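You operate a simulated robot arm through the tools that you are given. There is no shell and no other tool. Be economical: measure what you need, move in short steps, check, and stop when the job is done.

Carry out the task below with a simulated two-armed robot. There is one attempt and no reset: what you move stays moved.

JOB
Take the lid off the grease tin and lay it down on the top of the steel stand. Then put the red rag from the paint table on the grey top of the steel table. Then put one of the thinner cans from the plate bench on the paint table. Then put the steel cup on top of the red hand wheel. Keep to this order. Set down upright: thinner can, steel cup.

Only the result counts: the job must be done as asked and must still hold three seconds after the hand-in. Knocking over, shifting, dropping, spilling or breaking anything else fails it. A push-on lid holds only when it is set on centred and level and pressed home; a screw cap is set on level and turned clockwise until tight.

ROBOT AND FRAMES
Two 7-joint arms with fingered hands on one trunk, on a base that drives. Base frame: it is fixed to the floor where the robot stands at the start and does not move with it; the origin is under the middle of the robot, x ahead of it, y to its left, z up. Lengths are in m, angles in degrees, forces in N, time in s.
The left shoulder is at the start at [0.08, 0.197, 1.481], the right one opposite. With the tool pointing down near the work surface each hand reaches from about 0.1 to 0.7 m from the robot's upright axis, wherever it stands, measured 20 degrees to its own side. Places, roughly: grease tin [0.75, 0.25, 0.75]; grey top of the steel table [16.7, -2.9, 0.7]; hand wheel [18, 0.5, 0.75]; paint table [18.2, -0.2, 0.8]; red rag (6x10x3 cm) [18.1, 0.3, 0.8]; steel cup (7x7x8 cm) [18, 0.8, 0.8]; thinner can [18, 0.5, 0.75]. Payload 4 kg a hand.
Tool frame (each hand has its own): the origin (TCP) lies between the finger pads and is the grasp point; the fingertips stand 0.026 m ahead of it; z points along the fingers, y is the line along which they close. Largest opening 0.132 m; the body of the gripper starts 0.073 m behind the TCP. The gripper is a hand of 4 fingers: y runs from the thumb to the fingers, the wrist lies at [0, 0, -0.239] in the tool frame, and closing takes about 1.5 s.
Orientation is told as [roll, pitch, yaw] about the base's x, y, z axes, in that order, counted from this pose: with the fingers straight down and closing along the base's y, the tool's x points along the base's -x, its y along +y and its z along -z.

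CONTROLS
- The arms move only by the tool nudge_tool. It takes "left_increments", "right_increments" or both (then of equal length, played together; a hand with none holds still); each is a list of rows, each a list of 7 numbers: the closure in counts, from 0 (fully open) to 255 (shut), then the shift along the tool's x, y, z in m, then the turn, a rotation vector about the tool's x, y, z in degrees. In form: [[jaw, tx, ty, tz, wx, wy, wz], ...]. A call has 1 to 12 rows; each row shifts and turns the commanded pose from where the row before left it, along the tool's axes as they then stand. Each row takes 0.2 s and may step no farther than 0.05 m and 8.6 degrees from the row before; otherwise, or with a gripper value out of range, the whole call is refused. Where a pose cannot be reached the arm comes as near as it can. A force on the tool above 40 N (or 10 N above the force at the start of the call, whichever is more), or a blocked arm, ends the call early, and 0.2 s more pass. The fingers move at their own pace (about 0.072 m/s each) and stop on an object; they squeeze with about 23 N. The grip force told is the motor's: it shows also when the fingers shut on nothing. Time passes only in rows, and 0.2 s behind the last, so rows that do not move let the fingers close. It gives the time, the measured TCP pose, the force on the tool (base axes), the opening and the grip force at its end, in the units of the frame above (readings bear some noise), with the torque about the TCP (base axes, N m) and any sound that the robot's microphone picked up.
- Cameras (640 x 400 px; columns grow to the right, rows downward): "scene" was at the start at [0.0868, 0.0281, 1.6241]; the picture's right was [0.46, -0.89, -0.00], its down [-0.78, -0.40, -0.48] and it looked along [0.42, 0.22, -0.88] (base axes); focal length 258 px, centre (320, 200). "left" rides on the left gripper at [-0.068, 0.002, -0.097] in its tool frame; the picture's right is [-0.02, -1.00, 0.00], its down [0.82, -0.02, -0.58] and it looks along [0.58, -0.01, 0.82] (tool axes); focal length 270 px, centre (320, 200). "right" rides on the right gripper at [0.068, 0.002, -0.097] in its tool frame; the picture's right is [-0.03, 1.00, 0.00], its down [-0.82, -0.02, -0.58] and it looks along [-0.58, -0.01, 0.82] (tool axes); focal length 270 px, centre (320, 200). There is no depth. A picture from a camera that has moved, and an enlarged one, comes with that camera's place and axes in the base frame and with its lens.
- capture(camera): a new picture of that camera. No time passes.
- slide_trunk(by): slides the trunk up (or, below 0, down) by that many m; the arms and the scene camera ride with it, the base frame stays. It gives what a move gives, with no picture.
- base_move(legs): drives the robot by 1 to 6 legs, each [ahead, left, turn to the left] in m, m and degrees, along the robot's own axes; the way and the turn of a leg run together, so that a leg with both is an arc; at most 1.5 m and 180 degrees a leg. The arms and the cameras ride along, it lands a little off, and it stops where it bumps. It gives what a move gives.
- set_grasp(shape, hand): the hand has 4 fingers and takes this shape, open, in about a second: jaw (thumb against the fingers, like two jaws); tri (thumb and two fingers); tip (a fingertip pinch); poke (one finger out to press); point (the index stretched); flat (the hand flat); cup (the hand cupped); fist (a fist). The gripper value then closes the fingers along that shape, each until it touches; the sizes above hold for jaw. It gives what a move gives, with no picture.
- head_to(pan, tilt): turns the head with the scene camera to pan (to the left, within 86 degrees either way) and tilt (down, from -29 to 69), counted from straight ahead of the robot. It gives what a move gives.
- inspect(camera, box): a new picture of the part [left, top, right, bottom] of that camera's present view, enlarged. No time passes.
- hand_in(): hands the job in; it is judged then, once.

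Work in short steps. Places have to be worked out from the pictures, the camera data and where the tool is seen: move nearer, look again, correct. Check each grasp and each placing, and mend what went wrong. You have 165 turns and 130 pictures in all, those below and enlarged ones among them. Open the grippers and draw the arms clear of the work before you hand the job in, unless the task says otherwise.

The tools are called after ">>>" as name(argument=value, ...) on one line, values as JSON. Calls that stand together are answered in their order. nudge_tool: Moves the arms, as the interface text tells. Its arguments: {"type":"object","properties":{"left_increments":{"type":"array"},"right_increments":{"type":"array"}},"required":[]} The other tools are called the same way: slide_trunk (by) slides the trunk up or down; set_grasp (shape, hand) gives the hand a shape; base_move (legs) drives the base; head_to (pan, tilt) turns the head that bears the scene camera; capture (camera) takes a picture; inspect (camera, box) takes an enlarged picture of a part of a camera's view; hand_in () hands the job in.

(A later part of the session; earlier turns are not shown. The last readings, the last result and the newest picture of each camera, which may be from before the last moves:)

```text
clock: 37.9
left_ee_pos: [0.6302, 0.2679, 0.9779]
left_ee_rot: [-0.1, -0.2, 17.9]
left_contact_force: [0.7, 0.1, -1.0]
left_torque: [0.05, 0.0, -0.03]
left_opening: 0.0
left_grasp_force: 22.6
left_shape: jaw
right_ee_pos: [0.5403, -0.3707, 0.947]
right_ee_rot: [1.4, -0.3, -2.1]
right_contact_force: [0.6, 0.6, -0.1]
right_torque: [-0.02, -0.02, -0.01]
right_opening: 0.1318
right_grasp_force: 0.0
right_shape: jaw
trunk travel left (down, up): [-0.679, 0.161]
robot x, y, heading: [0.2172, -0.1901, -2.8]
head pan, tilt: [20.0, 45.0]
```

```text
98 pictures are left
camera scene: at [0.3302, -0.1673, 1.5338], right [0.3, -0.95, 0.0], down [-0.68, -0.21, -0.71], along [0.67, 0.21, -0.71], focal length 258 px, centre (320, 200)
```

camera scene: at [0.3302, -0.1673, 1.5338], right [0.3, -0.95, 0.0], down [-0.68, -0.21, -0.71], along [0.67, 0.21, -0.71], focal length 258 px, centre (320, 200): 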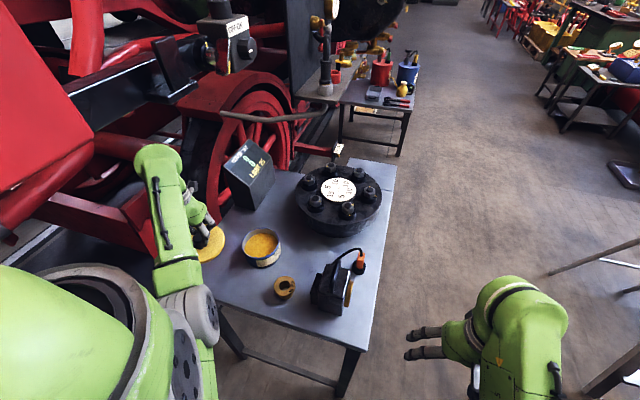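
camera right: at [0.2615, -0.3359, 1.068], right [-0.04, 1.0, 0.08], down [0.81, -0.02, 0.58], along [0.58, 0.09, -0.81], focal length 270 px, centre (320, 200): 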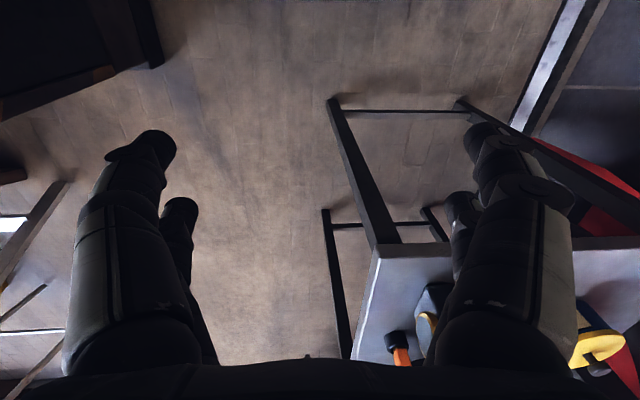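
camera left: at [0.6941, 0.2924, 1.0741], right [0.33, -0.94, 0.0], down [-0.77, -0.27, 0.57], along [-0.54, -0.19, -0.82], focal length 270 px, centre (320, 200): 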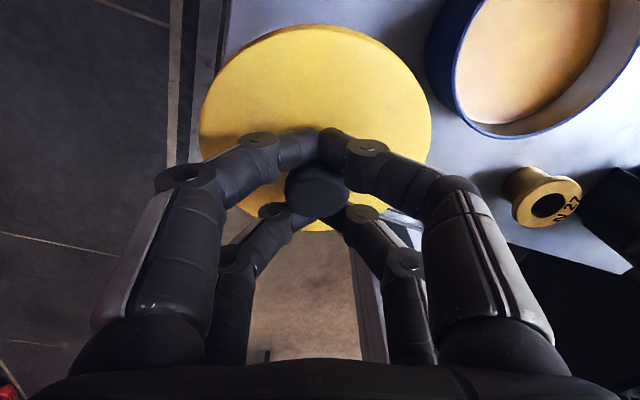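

The drop place is over the table with margins ≈9 cm. I lower in steps watching the force.

>>> nudge_tool(left_increments=[[255, 0, 0, 0.025, 0, 0, 0], [255, 0, 0, 0.025, 0, 0, 0], [255, 0, 0, 0.025, 0, 0, 0], [255, 0, 0, 0.02, 0, 0, 0]])

>>> nudge_tool(left_increments=[[255, 0, 0, 0.005, 0, 0, 0], [255, 0, 0, 0.005, 0, 0, 0], [255, 0, 0, 0.005, 0, 0, 0], [255, 0, 0, 0.005, 0, 0, 0], [255, 0, 0, 0.003, 0, 0, 0]])

>>> capture(camera="left")

```text
clock: 38.9
left_ee_pos: [0.6309, 0.2676, 0.8834]
left_ee_rot: [-0.1, -0.4, 17.9]
left_contact_force: [-0.4, 0.0, -0.5]
left_torque: [-0.03, -0.03, 0.03]
left_opening: 0.0002
left_grasp_force: 23.3
left_shape: jaw
right_ee_pos: [0.5404, -0.3697, 0.9461]
right_ee_rot: [1.4, -0.2, -2.1]
right_contact_force: [0.0, -0.1, -0.4]
right_torque: [0.02, 0.03, 0.01]
right_opening: 0.1319
right_grasp_force: 0.2
right_shape: jaw
trunk travel left (down, up): [-0.679, 0.161]
robot x, y, heading: [0.2171, -0.1882, -2.2]
head pan, tilt: [20.0, 45.0]
```

```text
clock: 40.1
left_ee_pos: [0.631, 0.2696, 0.8611]
left_ee_rot: [-0.1, -0.3, 17.9]
left_contact_force: [0.4, 0.6, 0.1]
left_torque: [-0.02, 0.03, 0.01]
left_opening: 0.0001
left_grasp_force: 23.3
left_shape: jaw
right_ee_pos: [0.5391, -0.3709, 0.9456]
right_ee_rot: [1.4, -0.3, -2.1]
right_contact_force: [0.4, 0.4, -0.2]
right_torque: [0.03, -0.01, 0.0]
right_opening: 0.1319
right_grasp_force: 0.1
right_shape: jaw
trunk travel left (down, up): [-0.679, 0.161]
robot x, y, heading: [0.2188, -0.1949, -2.3]
head pan, tilt: [20.0, 45.0]
```

```text
97 pictures are left
camera left: at [0.6949, 0.2922, 0.9571], right [0.33, -0.94, 0.0], down [-0.77, -0.27, 0.57], along [-0.54, -0.19, -0.82], focal length 270 px, centre (320, 200)
```

left: 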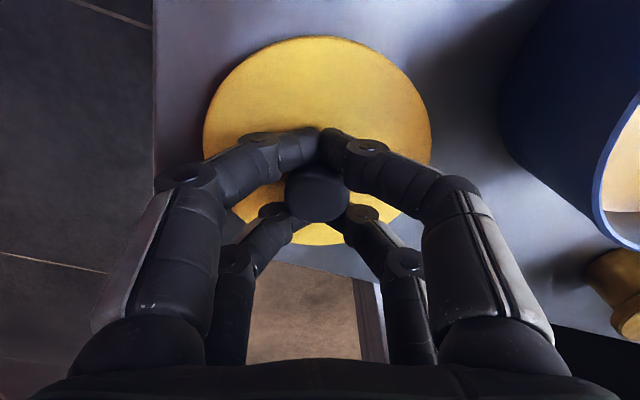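

The lid seems to have just touched. Lower a few mm more, watching force.

>>> nudge_tool(left_increments=[[255, 0, 0, 0.003, 0, 0, 0], [255, 0, 0, 0.003, 0, 0, 0], [255, 0, 0, 0.003, 0, 0, 0]])

>>> capture(camera="left")

```text
clock: 40.9
left_ee_pos: [0.6314, 0.2709, 0.8578]
left_ee_rot: [0.3, -0.8, 17.8]
left_contact_force: [-2.1, -3.9, 11.3]
left_torque: [-0.26, 0.3, 0.04]
left_opening: 0.0
left_grasp_force: 23.0
left_shape: jaw
right_ee_pos: [0.5392, -0.3695, 0.9477]
right_ee_rot: [1.5, -0.3, -2.1]
right_contact_force: [0.3, 0.6, -0.4]
right_torque: [-0.03, 0.01, -0.01]
right_opening: 0.1321
right_grasp_force: 0.0
right_shape: jaw
trunk travel left (down, up): [-0.679, 0.161]
robot x, y, heading: [0.2193, -0.191, -2.4]
head pan, tilt: [20.0, 45.0]
stopped in row 3 (left hand): the force on the tool passed its limit at 44 N (the readings are from after the stop); the commanded pose is now the measured one
```

```text
96 pictures are left
camera left: at [0.6951, 0.2932, 0.9557], right [0.33, -0.94, 0.0], down [-0.78, -0.27, 0.57], along [-0.54, -0.18, -0.82], focal length 270 px, centre (320, 200)
```

left: 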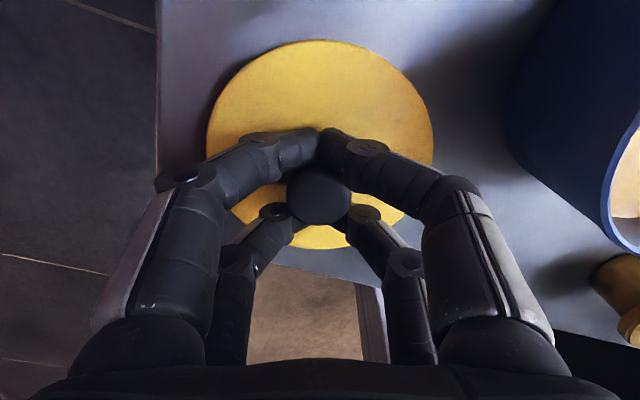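

Resting firmly. Open the hand and draw up.

>>> nudge_tool(left_increments=[[0, 0, 0, 0, 0, 0, 0], [0, 0, 0, 0, 0, 0, 0], [0, 0, 0, 0, 0, 0, 0], [0, 0, 0, 0, 0, 0, 0], [0, 0, 0, 0, 0, 0, 0], [0, 0, 0, 0, 0, 0, 0], [0, 0, 0, -0.02, 0, 0, 0], [0, 0, 0, -0.04, 0, 0, 0], [0, 0, 0, -0.04, 0, 0, 0]])

>>> capture(camera="left")

```text
clock: 41.7
left_ee_pos: [0.6317, 0.2752, 0.8611]
left_ee_rot: [0.5, -1.2, 17.9]
left_contact_force: [-0.2, 0.3, 0.2]
left_torque: [0.01, 0.01, 0.01]
left_opening: 0.1319
left_grasp_force: 0.0
left_shape: jaw
right_ee_pos: [0.5399, -0.3686, 0.9475]
right_ee_rot: [1.3, -0.5, -1.9]
right_contact_force: [0.0, 0.0, -0.4]
right_torque: [0.0, 0.0, 0.02]
right_opening: 0.1322
right_grasp_force: 0.2
right_shape: jaw
trunk travel left (down, up): [-0.679, 0.161]
robot x, y, heading: [0.2216, -0.1888, -2.3]
head pan, tilt: [20.0, 45.0]
stopped in row 3 (left hand): the force on the tool passed its limit at 41 N (the readings are from after the stop); the commanded pose is now the measured one
```

```text
95 pictures are left
camera left: at [0.6947, 0.2967, 0.9584], right [0.33, -0.94, -0.01], down [-0.78, -0.28, 0.56], along [-0.53, -0.18, -0.83], focal length 270 px, centre (320, 200)
```

left: 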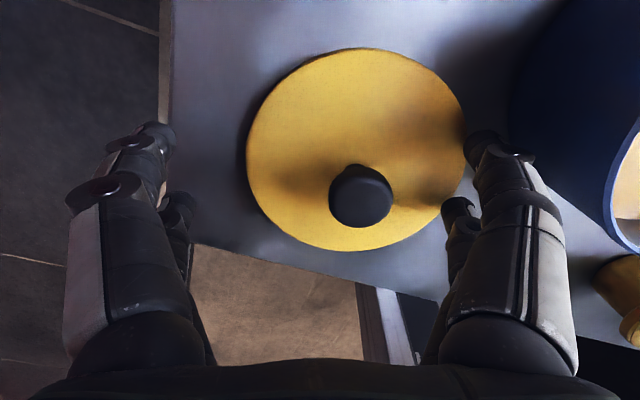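

The lid lies on the stand, nudged ~1.5 cm by the opening fingers. Draw the hand straight up.

>>> nudge_tool(left_increments=[[0, 0, 0.003, -0.02, 0, 0, 0], [0, 0, 0, -0.04, 0, 0, 0], [0, 0, 0, -0.04, 0, 0, 0]])

>>> capture(camera="scene")

>>> capture(camera="left")

```text
clock: 42.5
left_ee_pos: [0.63, 0.276, 0.9619]
left_ee_rot: [0.6, -1.2, 18.0]
left_contact_force: [-0.3, 0.4, 0.1]
left_torque: [0.0, -0.03, 0.02]
left_opening: 0.1321
left_grasp_force: 0.1
left_shape: jaw
right_ee_pos: [0.5404, -0.3686, 0.948]
right_ee_rot: [1.5, -0.4, -2.0]
right_contact_force: [-0.6, -0.1, -0.9]
right_torque: [-0.04, 0.01, 0.03]
right_opening: 0.132
right_grasp_force: 0.1
right_shape: jaw
trunk travel left (down, up): [-0.679, 0.161]
robot x, y, heading: [0.2219, -0.194, -2.3]
head pan, tilt: [20.0, 45.0]
```

```text
94 pictures are left
camera scene: at [0.3293, -0.1669, 1.5339], right [0.3, -0.95, 0.0], down [-0.68, -0.21, -0.71], along [0.67, 0.21, -0.71], focal length 258 px, centre (320, 200)
```

scene: 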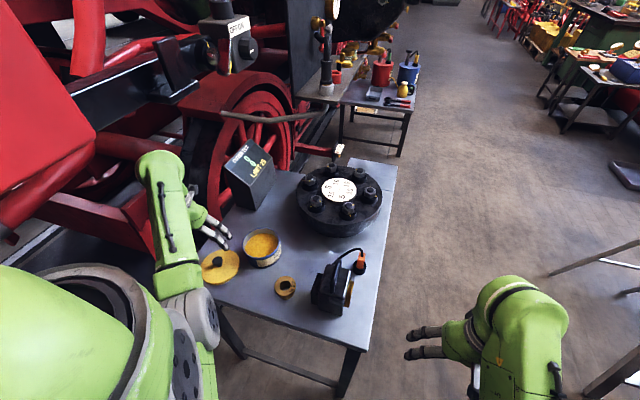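

```text
93 pictures are left
camera left: at [0.6924, 0.2981, 1.0609], right [0.33, -0.94, -0.01], down [-0.78, -0.28, 0.56], along [-0.53, -0.18, -0.83], focal length 270 px, centre (320, 200)
```

left: 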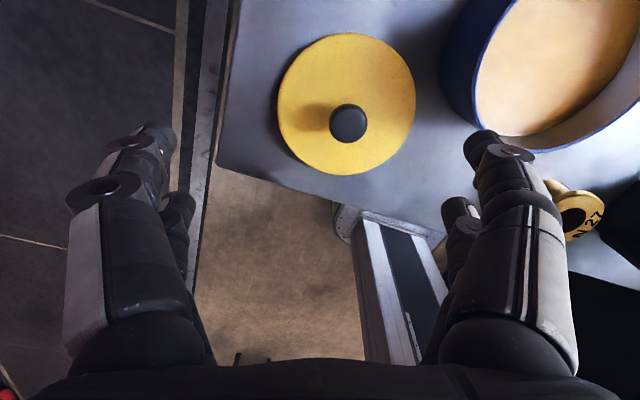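

Lid done. Now retract the left hand inward (well above tin and lid) and look to the right for the way out.

>>> nudge_tool(left_increments=[[0, 0.012, -0.038, -0.005, 0, 0, 0], [0, 0.012, -0.038, -0.005, 0, 0, 0], [0, 0.012, -0.038, -0.005, 0, 0, 0], [0, 0.012, -0.038, -0.005, 0, 0, 0], [0, 0.02, -0.038, 0, 0, 0, 0]])

>>> head_to(pan=-60, tilt=35)

>>> capture(camera="scene")

```text
clock: 43.7
left_ee_pos: [0.6335, 0.0769, 0.9514]
left_ee_rot: [0.4, -1.4, 18.0]
left_contact_force: [-0.4, 0.6, -0.6]
left_torque: [0.0, 0.0, -0.02]
left_opening: 0.1318
left_grasp_force: 0.0
left_shape: jaw
left hand out of reach, approached as far as the arm can: row 2, 3, 4, 5
right_ee_pos: [0.5394, -0.3683, 0.9483]
right_ee_rot: [1.2, -0.5, -1.9]
right_contact_force: [-0.7, 0.4, -0.6]
right_torque: [0.01, -0.02, 0.02]
right_opening: 0.1322
right_grasp_force: 0.0
right_shape: jaw
trunk travel left (down, up): [-0.679, 0.161]
robot x, y, heading: [0.2206, -0.1904, -2.4]
head pan, tilt: [20.0, 45.0]
```

```text
clock: 45.2
left_ee_pos: [0.6335, 0.0761, 0.9515]
left_ee_rot: [0.4, -1.5, 17.9]
left_contact_force: [0.1, -0.3, -0.6]
left_torque: [0.01, 0.02, -0.02]
left_opening: 0.1319
left_grasp_force: 0.0
left_shape: jaw
right_ee_pos: [0.5401, -0.367, 0.9485]
right_ee_rot: [1.3, -0.5, -2.0]
right_contact_force: [0.0, -0.6, -0.2]
right_torque: [-0.01, 0.0, -0.02]
right_opening: 0.1322
right_grasp_force: 0.1
right_shape: jaw
trunk travel left (down, up): [-0.679, 0.161]
robot x, y, heading: [0.2176, -0.1881, -2.0]
head pan, tilt: [-60.0, 35.0]
```

```text
92 pictures are left
camera scene: at [0.2927, -0.2684, 1.5489], right [-0.89, -0.47, 0.0], down [-0.27, 0.51, -0.82], along [0.38, -0.73, -0.57], focal length 258 px, centre (320, 200)
```

scene: 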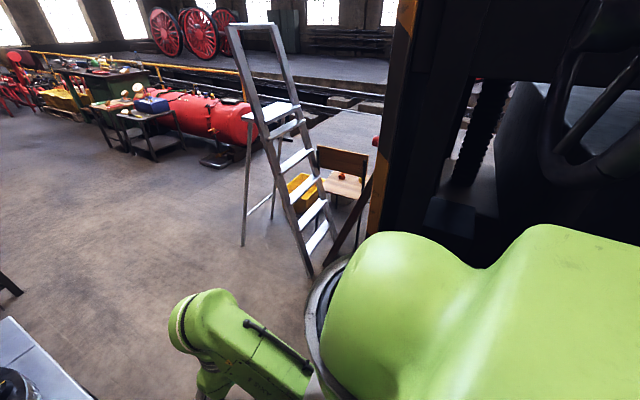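

From two right-camera views the crane post foot is at (0.45, -0.79) and the table's front right leg at (0.57, -0.19): a 0.6 m gap straight ahead at y≈-0.46. I first pull the left hand back off the table.

>>> nudge_tool(left_increments=[[0, 0.038, 0.0124, 0, 0, 0, 0], [0, 0.038, 0.0124, 0, 0, 0, 0], [0, 0.038, 0.0124, 0, 0, 0, 0], [0, 0.038, 0.0124, 0, 0, 0, 0]])

>>> head_to(pan=0, tilt=55)

>>> capture(camera="scene")

```text
clock: 45.7
left_ee_pos: [0.6473, 0.0928, 1.0296]
left_ee_rot: [-0.3, -16.2, 17.4]
left_contact_force: [0.2, -0.2, -0.5]
left_torque: [-0.03, 0.01, 0.0]
left_opening: 0.132
left_grasp_force: 0.1
left_shape: jaw
left hand out of reach, approached as far as the arm can: row 1
right_ee_pos: [0.5406, -0.3687, 0.9485]
right_ee_rot: [1.4, -0.5, -1.9]
right_contact_force: [0.7, -0.7, -0.1]
right_torque: [-0.01, 0.01, 0.02]
right_opening: 0.132
right_grasp_force: 0.1
right_shape: jaw
trunk travel left (down, up): [-0.679, 0.161]
robot x, y, heading: [0.2218, -0.1888, -2.4]
head pan, tilt: [-60.0, 35.0]
stopped in row 2 (left hand): the arm was blocked; the commanded pose is now the measured one
```

```text
clock: 47.0
left_ee_pos: [0.6478, 0.0924, 1.028]
left_ee_rot: [-0.4, -15.8, 17.2]
left_contact_force: [0.4, -0.3, 0.4]
left_torque: [-0.01, -0.04, 0.0]
left_opening: 0.1319
left_grasp_force: 0.0
left_shape: jaw
right_ee_pos: [0.5404, -0.3694, 0.9486]
right_ee_rot: [1.3, -0.5, -2.0]
right_contact_force: [0.7, 0.4, 0.7]
right_torque: [0.03, 0.03, 0.0]
right_opening: 0.132
right_grasp_force: 0.0
right_shape: jaw
trunk travel left (down, up): [-0.679, 0.161]
robot x, y, heading: [0.2212, -0.1888, -2.2]
head pan, tilt: [0.0, 55.0]
```

```text
91 pictures are left
camera scene: at [0.3238, -0.1943, 1.5207], right [-0.04, -1.0, 0.0], down [-0.82, 0.03, -0.57], along [0.57, -0.02, -0.82], focal length 258 px, centre (320, 200)
```

scene: 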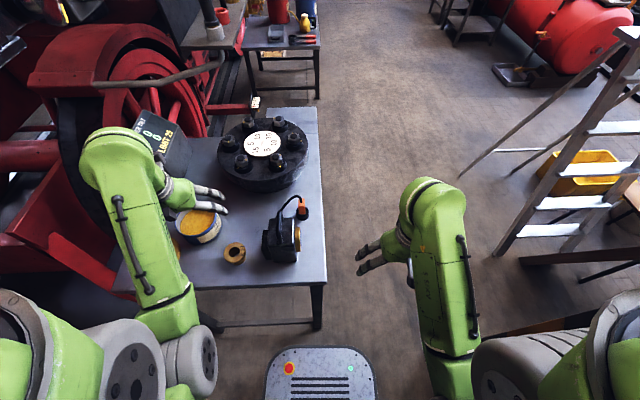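

Left hand is now high (z 1.03) and clear. Lower trunk slightly to stay below the crane wheel, then step right in two moves.

>>> slide_trunk(by=-0.04)

>>> base_move(legs=[[0, -0.13, 0]])

>>> base_move(legs=[[0, -0.13, 0]])

>>> capture(camera="scene")

```text
clock: 47.9
left_ee_pos: [0.6458, 0.0927, 0.9848]
left_ee_rot: [-0.3, -15.6, 17.4]
left_contact_force: [-0.2, -0.1, -0.1]
left_torque: [0.0, -0.02, -0.01]
left_opening: 0.1318
left_grasp_force: 0.0
left_shape: jaw
right_ee_pos: [0.5408, -0.3685, 0.9071]
right_ee_rot: [1.4, -0.5, -2.0]
right_contact_force: [1.1, 0.5, -0.4]
right_torque: [0.0, -0.02, 0.02]
right_opening: 0.1319
right_grasp_force: 0.1
right_shape: jaw
trunk travel left (down, up): [-0.639, 0.201]
robot x, y, heading: [0.2199, -0.1888, -2.4]
head pan, tilt: [0.0, 55.0]
```

```text
clock: 49.2
left_ee_pos: [0.6539, -0.009, 0.9786]
left_ee_rot: [-1.2, -15.2, 17.2]
left_contact_force: [-0.4, -0.8, 0.6]
left_torque: [-0.01, -0.02, 0.01]
left_opening: 0.1317
left_grasp_force: 0.0
left_shape: jaw
right_ee_pos: [0.5437, -0.4751, 0.9094]
right_ee_rot: [0.3, -0.4, -3.1]
right_contact_force: [-0.1, 0.3, -1.0]
right_torque: [-0.01, -0.02, -0.01]
right_opening: 0.1319
right_grasp_force: 0.1
right_shape: jaw
trunk travel left (down, up): [-0.639, 0.201]
robot x, y, heading: [0.2113, -0.3067, -2.6]
head pan, tilt: [0.0, 55.0]
stopped in leg 1: the robot was blocked; the commanded pose is now the measured one
```

```text
clock: 50.5
left_ee_pos: [0.6251, 0.0458, 1.0447]
left_ee_rot: [7.5, -28.1, 38.1]
left_contact_force: [1.3, -0.2, -0.3]
left_torque: [0.0, 0.06, 0.0]
left_opening: 0.132
left_grasp_force: 0.1
left_shape: jaw
right_ee_pos: [0.5321, -0.5214, 0.8676]
right_ee_rot: [7.9, -0.5, 25.2]
right_contact_force: [-0.4, -0.1, -0.5]
right_torque: [-0.01, -0.04, -0.02]
right_opening: 0.1318
right_grasp_force: 0.0
right_shape: jaw
trunk travel left (down, up): [-0.639, 0.201]
robot x, y, heading: [0.207, -0.4056, -3.4]
head pan, tilt: [0.0, 55.0]
stopped in leg 1: the robot was blocked; the commanded pose is now the measured one
```

```text
90 pictures are left
camera scene: at [0.3355, -0.2736, 1.4855], right [-0.06, -0.99, 0.1], down [-0.83, 0.0, -0.56], along [0.56, -0.11, -0.82], focal length 258 px, centre (320, 200)
```

scene: 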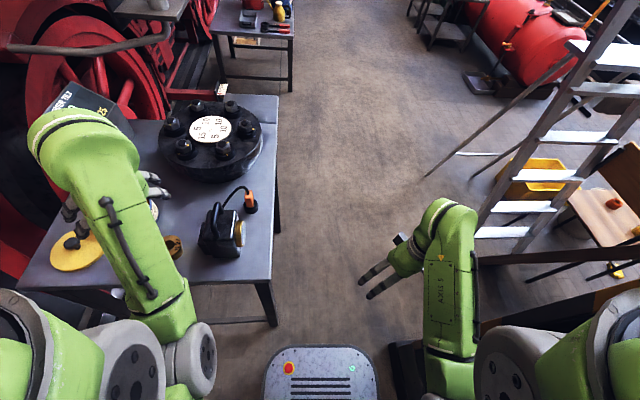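

The upper body leans again: the right elbow likely meets the crane post (foot ≈(0.41,-0.88)). I back left a bit, then stretch the right arm forward to narrow it.

>>> base_move(legs=[[0, 0.1, 0]])

>>> head_to(pan=-75, tilt=40)

>>> capture(camera="scene")

>>> capture(camera="right")

```text
clock: 51.2
left_ee_pos: [0.5828, 0.0883, 1.0784]
left_ee_rot: [16.6, -34.9, 47.1]
left_contact_force: [0.0, -1.4, 0.0]
left_torque: [-0.01, 0.02, -0.01]
left_opening: 0.132
left_grasp_force: 0.1
left_shape: jaw
right_ee_pos: [0.5125, -0.5031, 0.8213]
right_ee_rot: [16.7, -3.1, 45.1]
right_contact_force: [0.2, -0.3, -0.6]
right_torque: [0.01, -0.01, -0.03]
right_opening: 0.132
right_grasp_force: 0.0
right_shape: jaw
trunk travel left (down, up): [-0.639, 0.201]
robot x, y, heading: [0.2098, -0.3903, -3.3]
head pan, tilt: [0.0, 55.0]
stopped in leg 1: the robot was blocked; the commanded pose is now the measured one
```

```text
clock: 52.7
left_ee_pos: [0.5867, 0.0829, 1.0756]
left_ee_rot: [16.1, -34.8, 46.0]
left_contact_force: [0.0, 0.3, 0.0]
left_torque: [-0.01, -0.03, 0.02]
left_opening: 0.1319
left_grasp_force: 0.1
left_shape: jaw
right_ee_pos: [0.5155, -0.505, 0.8235]
right_ee_rot: [16.0, -3.2, 44.7]
right_contact_force: [0.0, 0.6, -0.5]
right_torque: [0.01, 0.02, -0.02]
right_opening: 0.1321
right_grasp_force: 0.0
right_shape: jaw
trunk travel left (down, up): [-0.639, 0.201]
robot x, y, heading: [0.2105, -0.3933, -3.6]
head pan, tilt: [-75.0, 40.0]
```

```text
89 pictures are left
camera scene: at [0.277, -0.3559, 1.5119], right [-0.98, -0.2, 0.03], down [-0.14, 0.56, -0.81], along [0.14, -0.8, -0.58], focal length 258 px, centre (320, 200)
```

scene: 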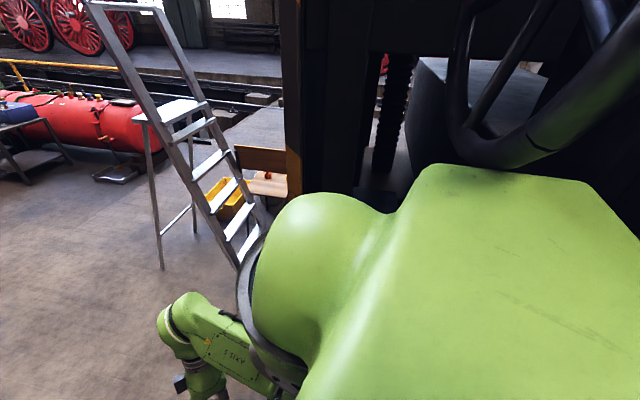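

```text
88 pictures are left
camera right: at [0.4821, -0.5755, 0.9131], right [-0.67, 0.69, 0.28], down [0.68, 0.42, 0.59], along [0.29, 0.59, -0.76], focal length 270 px, centre (320, 200)
```

right: 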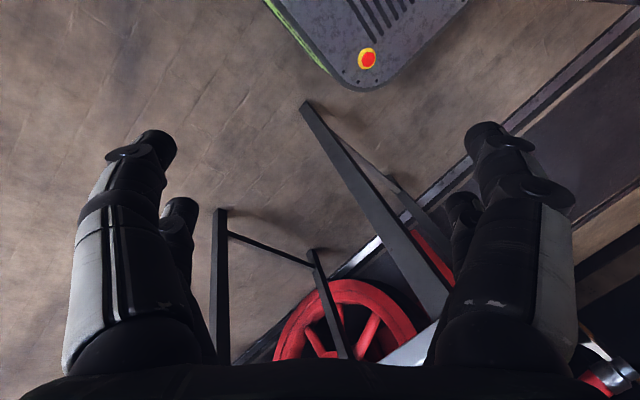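

The crane wheel presses on my back at the right. Moving ahead 0.1 frees it (base front then 0.53, leg at 0.57).

>>> base_move(legs=[[0.1, 0, 0]])

>>> capture(camera="scene")

```text
clock: 53.3
left_ee_pos: [0.5609, 0.1, 1.0962]
left_ee_rot: [23.2, -38.6, 51.0]
left_contact_force: [0.1, -0.5, 0.9]
left_torque: [0.01, 0.01, 0.03]
left_opening: 0.132
left_grasp_force: 0.1
left_shape: jaw
right_ee_pos: [0.4894, -0.5023, 0.7844]
right_ee_rot: [23.0, -6.7, 60.2]
right_contact_force: [-0.7, 0.4, 0.6]
right_torque: [-0.01, 0.01, -0.03]
right_opening: 0.1322
right_grasp_force: 0.1
right_shape: jaw
trunk travel left (down, up): [-0.639, 0.201]
robot x, y, heading: [0.2078, -0.3841, -4.2]
head pan, tilt: [-75.0, 40.0]
stopped in leg 1: the robot was blocked; the commanded pose is now the measured one
```

```text
87 pictures are left
camera scene: at [0.2773, -0.3632, 1.5109], right [-0.98, -0.19, 0.03], down [-0.13, 0.57, -0.81], along [0.14, -0.8, -0.59], focal length 258 px, centre (320, 200)
```

scene: 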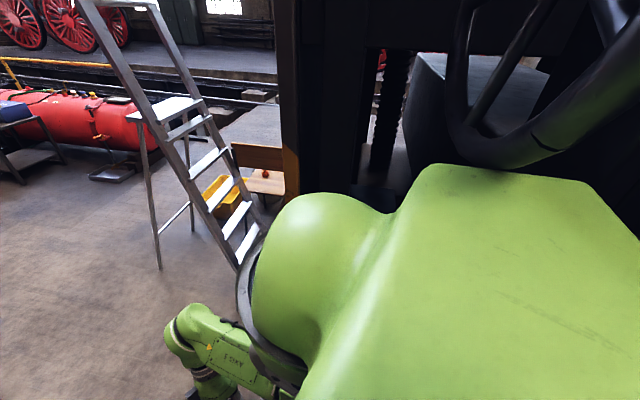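

The body still leans left against the crane wheel. Lower the trunk to slip beneath the wheel.

>>> slide_trunk(by=-0.1)

>>> capture(camera="scene")

```text
clock: 53.7
left_ee_pos: [0.5526, 0.1026, 1.1011]
left_ee_rot: [25.6, -39.7, 51.8]
left_contact_force: [0.4, -0.9, -0.6]
left_torque: [0.01, 0.02, -0.01]
left_opening: 0.1319
left_grasp_force: 0.1
left_shape: jaw
right_ee_pos: [0.4772, -0.5031, 0.7692]
right_ee_rot: [25.3, -9.0, 67.6]
right_contact_force: [0.5, 0.9, 0.0]
right_torque: [-0.01, 0.03, -0.02]
right_opening: 0.1319
right_grasp_force: 0.1
right_shape: jaw
trunk travel left (down, up): [-0.638, 0.202]
robot x, y, heading: [0.2127, -0.3775, -4.1]
head pan, tilt: [-75.0, 40.0]
stopped: the arm was blocked; the commanded pose is now the measured one
```

```text
86 pictures are left
camera scene: at [0.2761, -0.3664, 1.5095], right [-0.98, -0.19, 0.03], down [-0.13, 0.58, -0.8], along [0.13, -0.79, -0.59], focal length 258 px, centre (320, 200)
```

scene: 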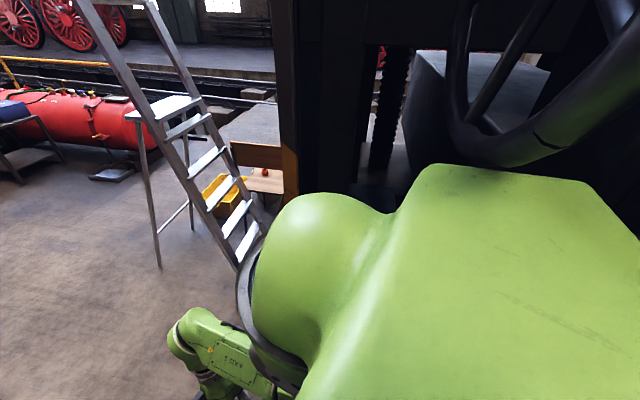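

Let me look at both arms to find the contact.

>>> head_to(pan=-25, tilt=66)

>>> capture(camera="scene")

>>> head_to(pan=50, tilt=60)

>>> capture(camera="scene")

```text
clock: 54.9
left_ee_pos: [0.5564, 0.1008, 1.0991]
left_ee_rot: [25.3, -39.7, 51.3]
left_contact_force: [-0.1, 0.4, 0.2]
left_torque: [-0.01, 0.0, -0.01]
left_opening: 0.1321
left_grasp_force: 0.1
left_shape: jaw
right_ee_pos: [0.4804, -0.5054, 0.7721]
right_ee_rot: [24.7, -9.1, 67.5]
right_contact_force: [0.3, 0.1, -0.2]
right_torque: [0.0, 0.02, 0.02]
right_opening: 0.1321
right_grasp_force: 0.0
right_shape: jaw
trunk travel left (down, up): [-0.638, 0.202]
robot x, y, heading: [0.2098, -0.3815, -4.3]
head pan, tilt: [-25.0, 66.0]
```

```text
85 pictures are left
camera scene: at [0.3117, -0.313, 1.4713], right [-0.49, -0.87, 0.07], down [-0.8, 0.42, -0.43], along [0.34, -0.26, -0.9], focal length 258 px, centre (320, 200)
```

scene: 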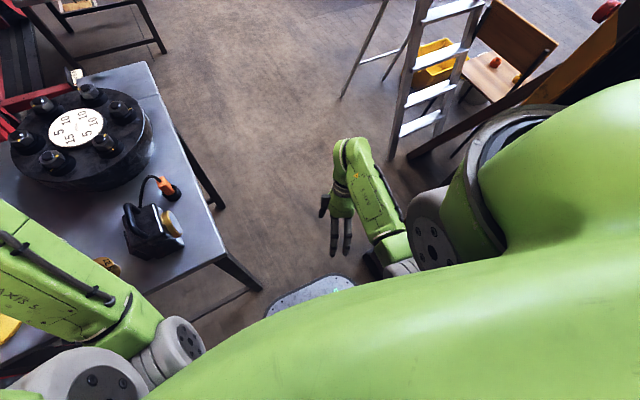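

```text
clock: 56.3
left_ee_pos: [0.5597, 0.0952, 1.1012]
left_ee_rot: [24.8, -39.9, 50.8]
left_contact_force: [-1.0, 0.0, -0.5]
left_torque: [0.04, -0.04, 0.0]
left_opening: 0.132
left_grasp_force: 0.1
left_shape: jaw
right_ee_pos: [0.4806, -0.5058, 0.7718]
right_ee_rot: [24.3, -9.0, 67.6]
right_contact_force: [0.2, 0.5, 0.1]
right_torque: [0.02, 0.03, 0.01]
right_opening: 0.1319
right_grasp_force: 0.0
right_shape: jaw
trunk travel left (down, up): [-0.638, 0.202]
robot x, y, heading: [0.2105, -0.3762, -3.9]
head pan, tilt: [50.0, 60.0]
```

```text
84 pictures are left
camera scene: at [0.3062, -0.2362, 1.4727], right [0.72, -0.7, 0.04], down [-0.61, -0.65, -0.45], along [0.34, 0.3, -0.89], focal length 258 px, centre (320, 200)
```

scene: 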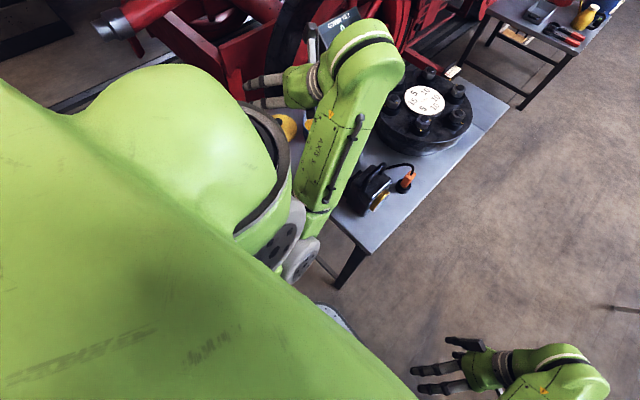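

The wheel is against my right rear. I try a small combined move: ahead, left, and a left turn to swing the right shoulder forward.

>>> base_move(legs=[[0.04, 0.05, 6]])

>>> base_move(legs=[[0.04, 0.05, 0]])

>>> slide_trunk(by=-0.05)

```text
clock: 57.0
left_ee_pos: [0.5616, 0.0932, 1.1067]
left_ee_rot: [28.7, -40.6, 49.7]
left_contact_force: [-1.0, -1.4, -0.2]
left_torque: [-0.02, 0.0, -0.02]
left_opening: 0.132
left_grasp_force: 0.0
left_shape: jaw
right_ee_pos: [0.4612, -0.5108, 0.7471]
right_ee_rot: [27.2, -13.8, 78.5]
right_contact_force: [0.5, 0.2, 0.3]
right_torque: [-0.03, -0.02, -0.01]
right_opening: 0.1319
right_grasp_force: 0.1
right_shape: jaw
trunk travel left (down, up): [-0.638, 0.202]
robot x, y, heading: [0.2087, -0.3657, -5.1]
head pan, tilt: [50.0, 60.0]
stopped in leg 1: the robot was blocked; the commanded pose is now the measured one
```

```text
clock: 58.0
left_ee_pos: [0.599, 0.0873, 1.1249]
left_ee_rot: [28.3, -42.9, 48.5]
left_contact_force: [-0.9, -0.1, 1.3]
left_torque: [0.0, -0.04, -0.02]
left_opening: 0.1321
left_grasp_force: 0.1
left_shape: jaw
right_ee_pos: [0.5123, -0.4968, 0.7514]
right_ee_rot: [25.8, -14.3, 73.2]
right_contact_force: [-0.4, 0.6, -0.9]
right_torque: [-0.01, 0.0, -0.03]
right_opening: 0.1319
right_grasp_force: 0.1
right_shape: jaw
trunk travel left (down, up): [-0.638, 0.202]
robot x, y, heading: [0.2562, -0.3258, -4.7]
head pan, tilt: [50.0, 60.0]
```

```text
clock: 59.0
left_ee_pos: [0.5986, 0.0871, 1.0745]
left_ee_rot: [28.2, -42.9, 48.7]
left_contact_force: [-0.2, -0.1, 0.4]
left_torque: [0.02, 0.02, 0.02]
left_opening: 0.1317
left_grasp_force: 0.0
left_shape: jaw
right_ee_pos: [0.5113, -0.4985, 0.7002]
right_ee_rot: [25.9, -14.4, 73.3]
right_contact_force: [1.6, 0.4, -0.7]
right_torque: [0.0, -0.01, 0.01]
right_opening: 0.1317
right_grasp_force: 0.0
right_shape: jaw
trunk travel left (down, up): [-0.588, 0.252]
robot x, y, heading: [0.2599, -0.3251, -4.8]
head pan, tilt: [50.0, 60.0]
```

Freed. Trunk is lower now; move ahead slightly, then right 0.12 in a small step.

>>> base_move(legs=[[0.03, 0, 0], [0, -0.1, 0]])

>>> head_to(pan=-30, tilt=60)

>>> capture(camera="scene")

```text
clock: 60.5
left_ee_pos: [0.6215, -0.0264, 1.0808]
left_ee_rot: [28.6, -43.7, 48.3]
left_contact_force: [-0.5, 0.0, -0.1]
left_torque: [0.01, 0.03, 0.02]
left_opening: 0.132
left_grasp_force: 0.1
left_shape: jaw
right_ee_pos: [0.5334, -0.6062, 0.6981]
right_ee_rot: [25.9, -15.0, 73.1]
right_contact_force: [0.0, 1.1, -0.2]
right_torque: [0.0, 0.03, 0.02]
right_opening: 0.1321
right_grasp_force: 0.1
right_shape: jaw
trunk travel left (down, up): [-0.588, 0.252]
robot x, y, heading: [0.2799, -0.4284, -4.8]
head pan, tilt: [50.0, 60.0]
```

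```text
clock: 62.1
left_ee_pos: [0.6203, -0.026, 1.0808]
left_ee_rot: [28.4, -43.9, 48.5]
left_contact_force: [-0.4, -0.4, -0.4]
left_torque: [0.01, -0.01, 0.02]
left_opening: 0.132
left_grasp_force: 0.0
left_shape: jaw
right_ee_pos: [0.5335, -0.6058, 0.6986]
right_ee_rot: [25.8, -15.0, 73.3]
right_contact_force: [0.5, -0.3, -1.2]
right_torque: [0.01, 0.01, 0.02]
right_opening: 0.1322
right_grasp_force: 0.0
right_shape: jaw
trunk travel left (down, up): [-0.588, 0.252]
robot x, y, heading: [0.2766, -0.4267, -4.8]
head pan, tilt: [-30.0, 60.0]
```

```text
83 pictures are left
camera scene: at [0.3639, -0.4682, 1.4239], right [-0.57, -0.82, 0.0], down [-0.71, 0.49, -0.5], along [0.41, -0.29, -0.87], focal length 258 px, centre (320, 200)
```

scene: 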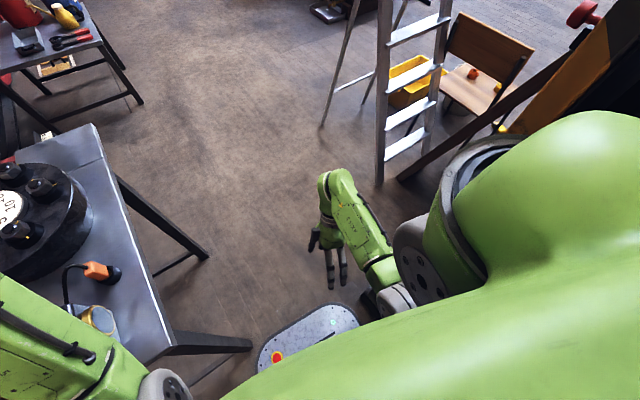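

No lean; a bit more right, then straight ahead through the gap.

>>> base_move(legs=[[0, -0.05, 0], [0.2, -0.02, 0]])

>>> capture(camera="scene")

```text
clock: 62.9
left_ee_pos: [0.6233, -0.0379, 1.0778]
left_ee_rot: [27.7, -43.4, 48.5]
left_contact_force: [0.1, -0.2, -0.1]
left_torque: [-0.03, -0.04, 0.02]
left_opening: 0.132
left_grasp_force: 0.2
left_shape: jaw
right_ee_pos: [0.5315, -0.6209, 0.7016]
right_ee_rot: [25.7, -14.5, 73.0]
right_contact_force: [0.1, -1.1, -0.4]
right_torque: [-0.01, -0.01, -0.02]
right_opening: 0.1319
right_grasp_force: 0.1
right_shape: jaw
trunk travel left (down, up): [-0.588, 0.252]
robot x, y, heading: [0.2775, -0.448, -5.5]
head pan, tilt: [-30.0, 60.0]
stopped in leg 1: the robot was blocked; the commanded pose is now the measured one
```

```text
82 pictures are left
camera scene: at [0.3642, -0.4742, 1.4247], right [-0.58, -0.82, 0.01], down [-0.71, 0.49, -0.5], along [0.41, -0.3, -0.86], focal length 258 px, centre (320, 200)
```

scene: 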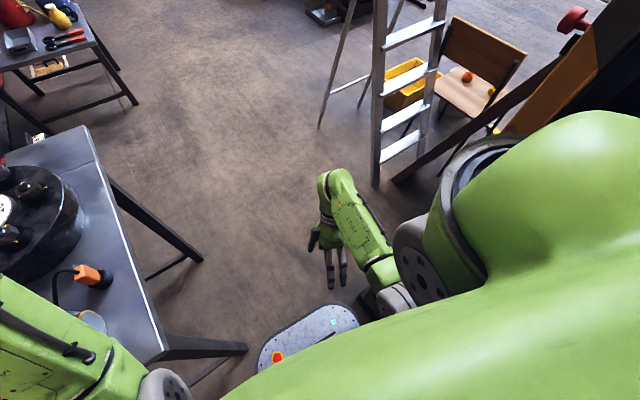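

Blocked on the right at y=-0.448, but the base's left side (-0.23) should now pass the leg (-0.19). Drive ahead.

>>> base_move(legs=[[0.02, 0.01, 0], [0.15, 0.0, 0]])

>>> capture(camera="scene")

```text
clock: 63.6
left_ee_pos: [0.6242, -0.0393, 1.0775]
left_ee_rot: [27.8, -43.5, 48.4]
left_contact_force: [0.2, -0.3, 0.0]
left_torque: [0.0, -0.03, 0.02]
left_opening: 0.132
left_grasp_force: 0.0
left_shape: jaw
right_ee_pos: [0.5321, -0.6209, 0.7001]
right_ee_rot: [25.7, -14.5, 72.9]
right_contact_force: [-0.4, 1.1, -0.1]
right_torque: [-0.01, -0.01, -0.01]
right_opening: 0.1317
right_grasp_force: 0.0
right_shape: jaw
trunk travel left (down, up): [-0.588, 0.252]
robot x, y, heading: [0.2812, -0.4469, -5.4]
head pan, tilt: [-30.0, 60.0]
stopped in leg 1: the robot was blocked; the commanded pose is now the measured one
```

```text
81 pictures are left
camera scene: at [0.3643, -0.4754, 1.4244], right [-0.58, -0.82, 0.01], down [-0.71, 0.5, -0.5], along [0.41, -0.3, -0.86], focal length 258 px, centre (320, 200)
```

scene: 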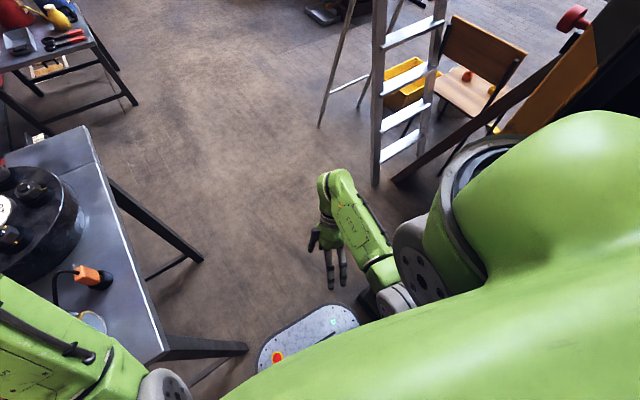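

Look right to see what the shoulder touches.

>>> head_to(pan=-80, tilt=25)

>>> capture(camera="scene")

>>> capture(camera="right")

```text
clock: 64.8
left_ee_pos: [0.6231, -0.0374, 1.0776]
left_ee_rot: [27.7, -43.4, 48.5]
left_contact_force: [-0.2, 0.5, 0.1]
left_torque: [0.02, -0.01, 0.03]
left_opening: 0.1321
left_grasp_force: 0.1
left_shape: jaw
right_ee_pos: [0.5316, -0.6198, 0.7004]
right_ee_rot: [25.7, -14.4, 73.1]
right_contact_force: [-0.1, -0.1, 0.6]
right_torque: [0.02, -0.01, 0.01]
right_opening: 0.1318
right_grasp_force: 0.0
right_shape: jaw
trunk travel left (down, up): [-0.588, 0.252]
robot x, y, heading: [0.2819, -0.4466, -5.1]
head pan, tilt: [-80.0, 25.0]
```

```text
80 pictures are left
camera scene: at [0.3176, -0.5276, 1.4748], right [-1.0, -0.08, 0.0], down [-0.04, 0.41, -0.91], along [0.08, -0.91, -0.41], focal length 258 px, centre (320, 200)
```

scene: 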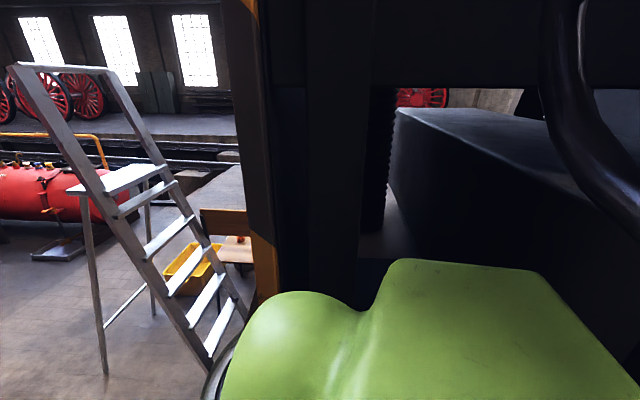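

```text
79 pictures are left
camera right: at [0.5456, -0.7179, 0.7678], right [-0.89, 0.18, 0.43], down [0.45, 0.56, 0.7], along [-0.11, 0.81, -0.57], focal length 270 px, centre (320, 200)
```

right: 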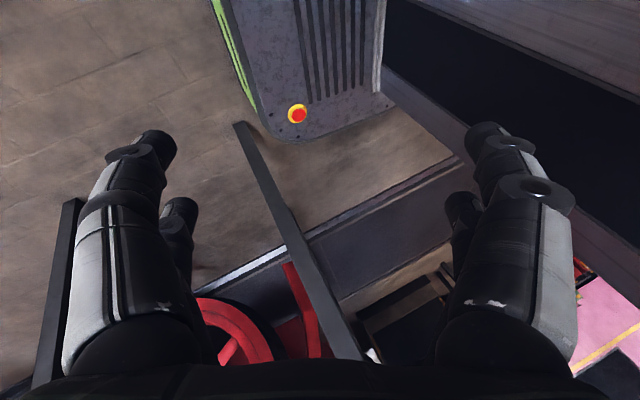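

The table leg has ~7 cm clearance from the base; the shoulder is against the post. Step left 3 cm and drive ahead.

>>> base_move(legs=[[0, 0.03, 0]])

>>> base_move(legs=[[0.12, 0.01, 0]])

>>> base_move(legs=[[0.12, 0.01, 0]])

```text
clock: 65.6
left_ee_pos: [0.6238, -0.0234, 1.0845]
left_ee_rot: [28.5, -44.2, 47.9]
left_contact_force: [-0.8, 0.1, 0.5]
left_torque: [0.0, -0.01, 0.01]
left_opening: 0.1319
left_grasp_force: 0.1
left_shape: jaw
right_ee_pos: [0.5346, -0.5997, 0.698]
right_ee_rot: [25.9, -15.4, 72.9]
right_contact_force: [-0.6, -0.1, -0.5]
right_torque: [0.04, -0.01, 0.0]
right_opening: 0.1319
right_grasp_force: 0.0
right_shape: jaw
trunk travel left (down, up): [-0.588, 0.252]
robot x, y, heading: [0.2812, -0.4152, -5.0]
head pan, tilt: [-80.0, 25.0]
```

```text
clock: 66.8
left_ee_pos: [0.7121, -0.0161, 1.079]
left_ee_rot: [28.5, -43.8, 49.1]
left_contact_force: [0.6, 0.2, -0.5]
left_torque: [0.01, 0.05, 0.05]
left_opening: 0.1319
left_grasp_force: 0.0
left_shape: jaw
right_ee_pos: [0.6292, -0.597, 0.6973]
right_ee_rot: [26.1, -14.8, 74.1]
right_contact_force: [1.4, 0.5, -0.6]
right_torque: [-0.01, 0.05, 0.02]
right_opening: 0.1319
right_grasp_force: 0.1
right_shape: jaw
trunk travel left (down, up): [-0.588, 0.252]
robot x, y, heading: [0.37, -0.4193, -4.1]
head pan, tilt: [-80.0, 25.0]
stopped in leg 1: the robot was blocked; the commanded pose is now the measured one
```

```text
clock: 67.5
left_ee_pos: [0.7068, -0.0168, 1.0835]
left_ee_rot: [28.3, -43.9, 49.6]
left_contact_force: [-0.2, 0.1, 0.3]
left_torque: [-0.02, -0.02, 0.0]
left_opening: 0.1317
left_grasp_force: 0.2
left_shape: jaw
right_ee_pos: [0.6296, -0.5965, 0.6976]
right_ee_rot: [25.9, -15.0, 74.4]
right_contact_force: [-0.1, -0.3, -0.6]
right_torque: [0.0, 0.02, 0.03]
right_opening: 0.1321
right_grasp_force: 0.1
right_shape: jaw
trunk travel left (down, up): [-0.588, 0.252]
robot x, y, heading: [0.3744, -0.4229, -3.6]
head pan, tilt: [-80.0, 25.0]
stopped in leg 1: the robot was blocked; the commanded pose is now the measured one
```

Advanced to 0.37, blocked again. Look ahead-left.

>>> head_to(pan=15, tilt=66)

>>> capture(camera="scene")

>>> capture(camera="right")

```text
clock: 69.2
left_ee_pos: [0.7065, -0.0162, 1.082]
left_ee_rot: [28.2, -44.0, 49.5]
left_contact_force: [-0.5, -0.7, 0.0]
left_torque: [0.01, -0.04, 0.0]
left_opening: 0.1321
left_grasp_force: 0.0
left_shape: jaw
right_ee_pos: [0.63, -0.596, 0.698]
right_ee_rot: [25.7, -15.0, 74.4]
right_contact_force: [0.4, 0.3, -0.1]
right_torque: [0.03, 0.05, -0.03]
right_opening: 0.132
right_grasp_force: 0.1
right_shape: jaw
trunk travel left (down, up): [-0.588, 0.252]
robot x, y, heading: [0.3748, -0.4268, -3.7]
head pan, tilt: [15.0, 66.0]
```

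```text
78 pictures are left
camera scene: at [0.4613, -0.414, 1.4175], right [0.19, -0.98, 0.0], down [-0.9, -0.18, -0.41], along [0.4, 0.08, -0.91], focal length 258 px, centre (320, 200)
```

scene: 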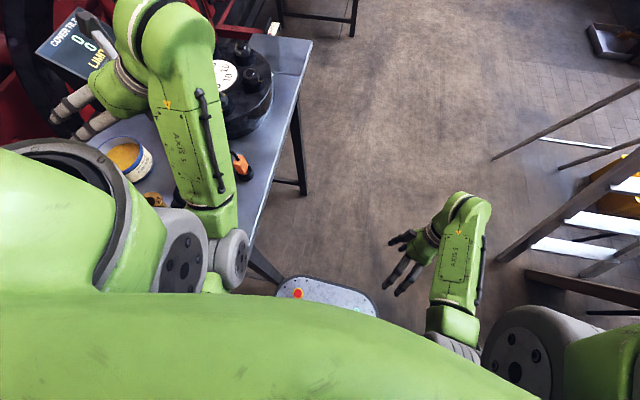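

```text
77 pictures are left
camera right: at [0.646, -0.694, 0.765], right [-0.89, 0.16, 0.43], down [0.44, 0.56, 0.71], along [-0.13, 0.81, -0.57], focal length 270 px, centre (320, 200)
```

right: 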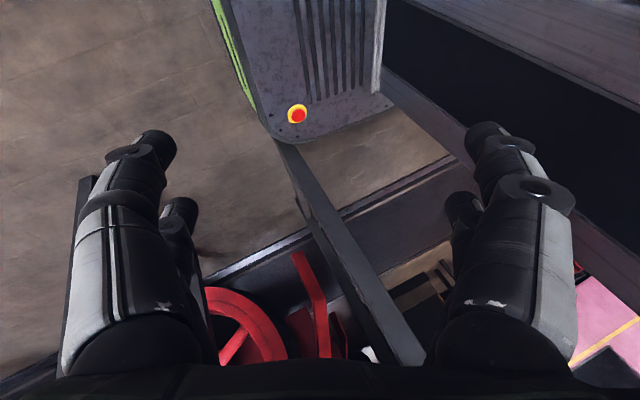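

The base's front-left corner touches the leg. Back 3 cm, right 6 cm, then ahead.

>>> base_move(legs=[[-0.03, 0, 0]])

>>> base_move(legs=[[0, -0.07, 0]])

>>> base_move(legs=[[0.15, 0, 0]])

```text
clock: 70.1
left_ee_pos: [0.6837, -0.0143, 1.0808]
left_ee_rot: [28.6, -43.8, 49.3]
left_contact_force: [0.6, 0.6, -0.3]
left_torque: [0.01, 0.03, 0.03]
left_opening: 0.132
left_grasp_force: 0.0
left_shape: jaw
right_ee_pos: [0.6055, -0.5944, 0.6967]
right_ee_rot: [26.2, -15.1, 74.2]
right_contact_force: [0.3, -0.5, -0.1]
right_torque: [0.01, 0.04, 0.0]
right_opening: 0.132
right_grasp_force: 0.0
right_shape: jaw
trunk travel left (down, up): [-0.588, 0.252]
robot x, y, heading: [0.3416, -0.4202, -3.8]
head pan, tilt: [15.0, 66.0]
```

```text
clock: 71.1
left_ee_pos: [0.6735, -0.0801, 1.0816]
left_ee_rot: [28.1, -43.8, 49.7]
left_contact_force: [0.7, 0.1, -0.3]
left_torque: [-0.04, -0.01, -0.03]
left_opening: 0.132
left_grasp_force: 0.1
left_shape: jaw
right_ee_pos: [0.5964, -0.6618, 0.6994]
right_ee_rot: [25.7, -14.9, 74.4]
right_contact_force: [-0.1, -0.3, 0.2]
right_torque: [-0.02, -0.01, 0.03]
right_opening: 0.1322
right_grasp_force: 0.0
right_shape: jaw
trunk travel left (down, up): [-0.588, 0.252]
robot x, y, heading: [0.3388, -0.4887, -3.9]
head pan, tilt: [15.0, 66.0]
```

```text
clock: 72.5
left_ee_pos: [0.8225, -0.0936, 1.0832]
left_ee_rot: [28.2, -44.1, 49.5]
left_contact_force: [0.4, 0.0, -0.5]
left_torque: [0.01, 0.01, -0.01]
left_opening: 0.1319
left_grasp_force: 0.1
left_shape: jaw
right_ee_pos: [0.7453, -0.6745, 0.7003]
right_ee_rot: [25.6, -15.1, 74.3]
right_contact_force: [-0.4, -0.1, -0.4]
right_torque: [0.01, -0.01, 0.02]
right_opening: 0.132
right_grasp_force: 0.0
right_shape: jaw
trunk travel left (down, up): [-0.588, 0.252]
robot x, y, heading: [0.4897, -0.4972, -4.0]
head pan, tilt: [15.0, 66.0]
```

Through the gap. Move ahead and to the right into the aisle.

>>> base_move(legs=[[0.25, -0.12, 0], [0.3, -0.2, 0]])

>>> head_to(pan=0, tilt=25)

>>> capture(camera="scene")

```text
clock: 73.4
left_ee_pos: [0.8481, -0.1032, 1.0842]
left_ee_rot: [28.2, -44.0, 49.0]
left_contact_force: [0.3, 0.3, 0.9]
left_torque: [0.01, 0.02, -0.01]
left_opening: 0.132
left_grasp_force: 0.1
left_shape: jaw
right_ee_pos: [0.7643, -0.6829, 0.6978]
right_ee_rot: [26.0, -15.1, 73.7]
right_contact_force: [-0.3, 0.5, -0.8]
right_torque: [-0.02, 0.0, -0.01]
right_opening: 0.1321
right_grasp_force: 0.1
right_shape: jaw
trunk travel left (down, up): [-0.588, 0.252]
robot x, y, heading: [0.5147, -0.5026, -4.4]
head pan, tilt: [15.0, 66.0]
stopped in leg 1: the robot was blocked; the commanded pose is now the measured one
```

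```text
clock: 74.5
left_ee_pos: [0.8476, -0.103, 1.082]
left_ee_rot: [28.2, -43.9, 49.1]
left_contact_force: [-0.5, -0.2, 0.3]
left_torque: [0.0, 0.0, -0.03]
left_opening: 0.132
left_grasp_force: 0.0
left_shape: jaw
right_ee_pos: [0.7638, -0.683, 0.6966]
right_ee_rot: [25.9, -15.0, 73.8]
right_contact_force: [-0.7, -0.6, -0.5]
right_torque: [0.04, -0.01, 0.02]
right_opening: 0.1319
right_grasp_force: 0.0
right_shape: jaw
trunk travel left (down, up): [-0.588, 0.252]
robot x, y, heading: [0.5066, -0.5036, -4.5]
head pan, tilt: [0.0, 25.0]
```

```text
76 pictures are left
camera scene: at [0.6313, -0.5164, 1.4741], right [-0.08, -1.0, 0.0], down [-0.42, 0.03, -0.91], along [0.9, -0.07, -0.42], focal length 258 px, centre (320, 200)
```

scene: 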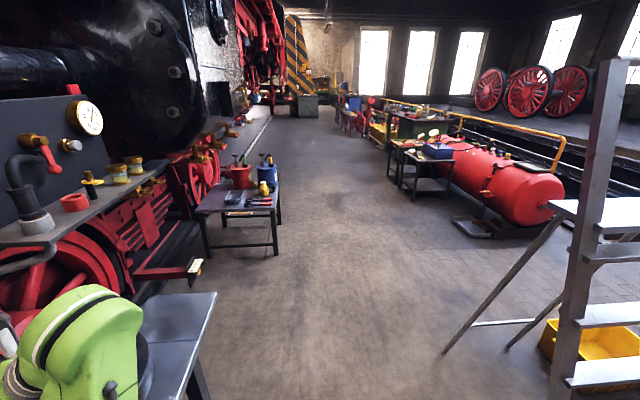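

Right is still blocked here; straight ahead is clear of the table's right side (y≈-0.22). Drive straight.

>>> base_move(legs=[[0.3, 0.0, 0], [0.6, -0.15, 0]])

```text
clock: 79.5
left_ee_pos: [1.7244, -0.32, 1.0835]
left_ee_rot: [28.1, -44.0, 48.9]
left_contact_force: [0.1, -0.4, -0.6]
left_torque: [-0.03, 0.02, 0.0]
left_opening: 0.1321
left_grasp_force: 0.2
left_shape: jaw
right_ee_pos: [1.6409, -0.8989, 0.6984]
right_ee_rot: [25.9, -15.1, 73.7]
right_contact_force: [0.2, -0.3, 0.1]
right_torque: [0.04, 0.01, -0.01]
right_opening: 0.1319
right_grasp_force: 0.1
right_shape: jaw
trunk travel left (down, up): [-0.588, 0.252]
robot x, y, heading: [1.3877, -0.7223, -4.6]
head pan, tilt: [0.0, 25.0]
```

Free in the aisle. Straighten the heading and drive on at y≈-1.1.

>>> base_move(legs=[[0.4, -0.35, 4.6], [1.5, 0, 0], [1.5, 0, 0], [1.5, 0, 0], [1.5, 0, 0]])

>>> capture(camera="scene")

```text
clock: 110.6
left_ee_pos: [8.0787, -0.9184, 1.0819]
left_ee_rot: [28.2, -44.0, 50.1]
left_contact_force: [0.0, 0.1, 0.5]
left_torque: [-0.02, 0.01, -0.04]
left_opening: 0.1321
left_grasp_force: 0.1
left_shape: jaw
right_ee_pos: [8.0054, -1.5004, 0.6985]
right_ee_rot: [25.9, -15.0, 74.8]
right_contact_force: [1.2, -0.3, 0.2]
right_torque: [-0.04, -0.02, 0.0]
right_opening: 0.132
right_grasp_force: 0.0
right_shape: jaw
trunk travel left (down, up): [-0.588, 0.252]
robot x, y, heading: [7.7485, -1.3283, -3.4]
head pan, tilt: [0.0, 25.0]
```

```text
75 pictures are left
camera scene: at [7.8691, -1.3367, 1.4742], right [-0.06, -1.0, 0.0], down [-0.42, 0.02, -0.91], along [0.9, -0.05, -0.42], focal length 258 px, centre (320, 200)
```

scene: 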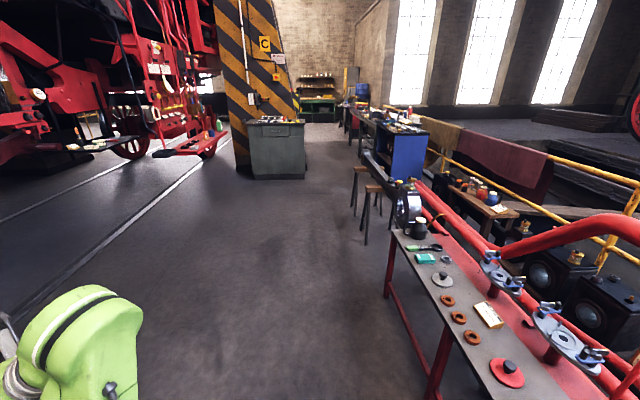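

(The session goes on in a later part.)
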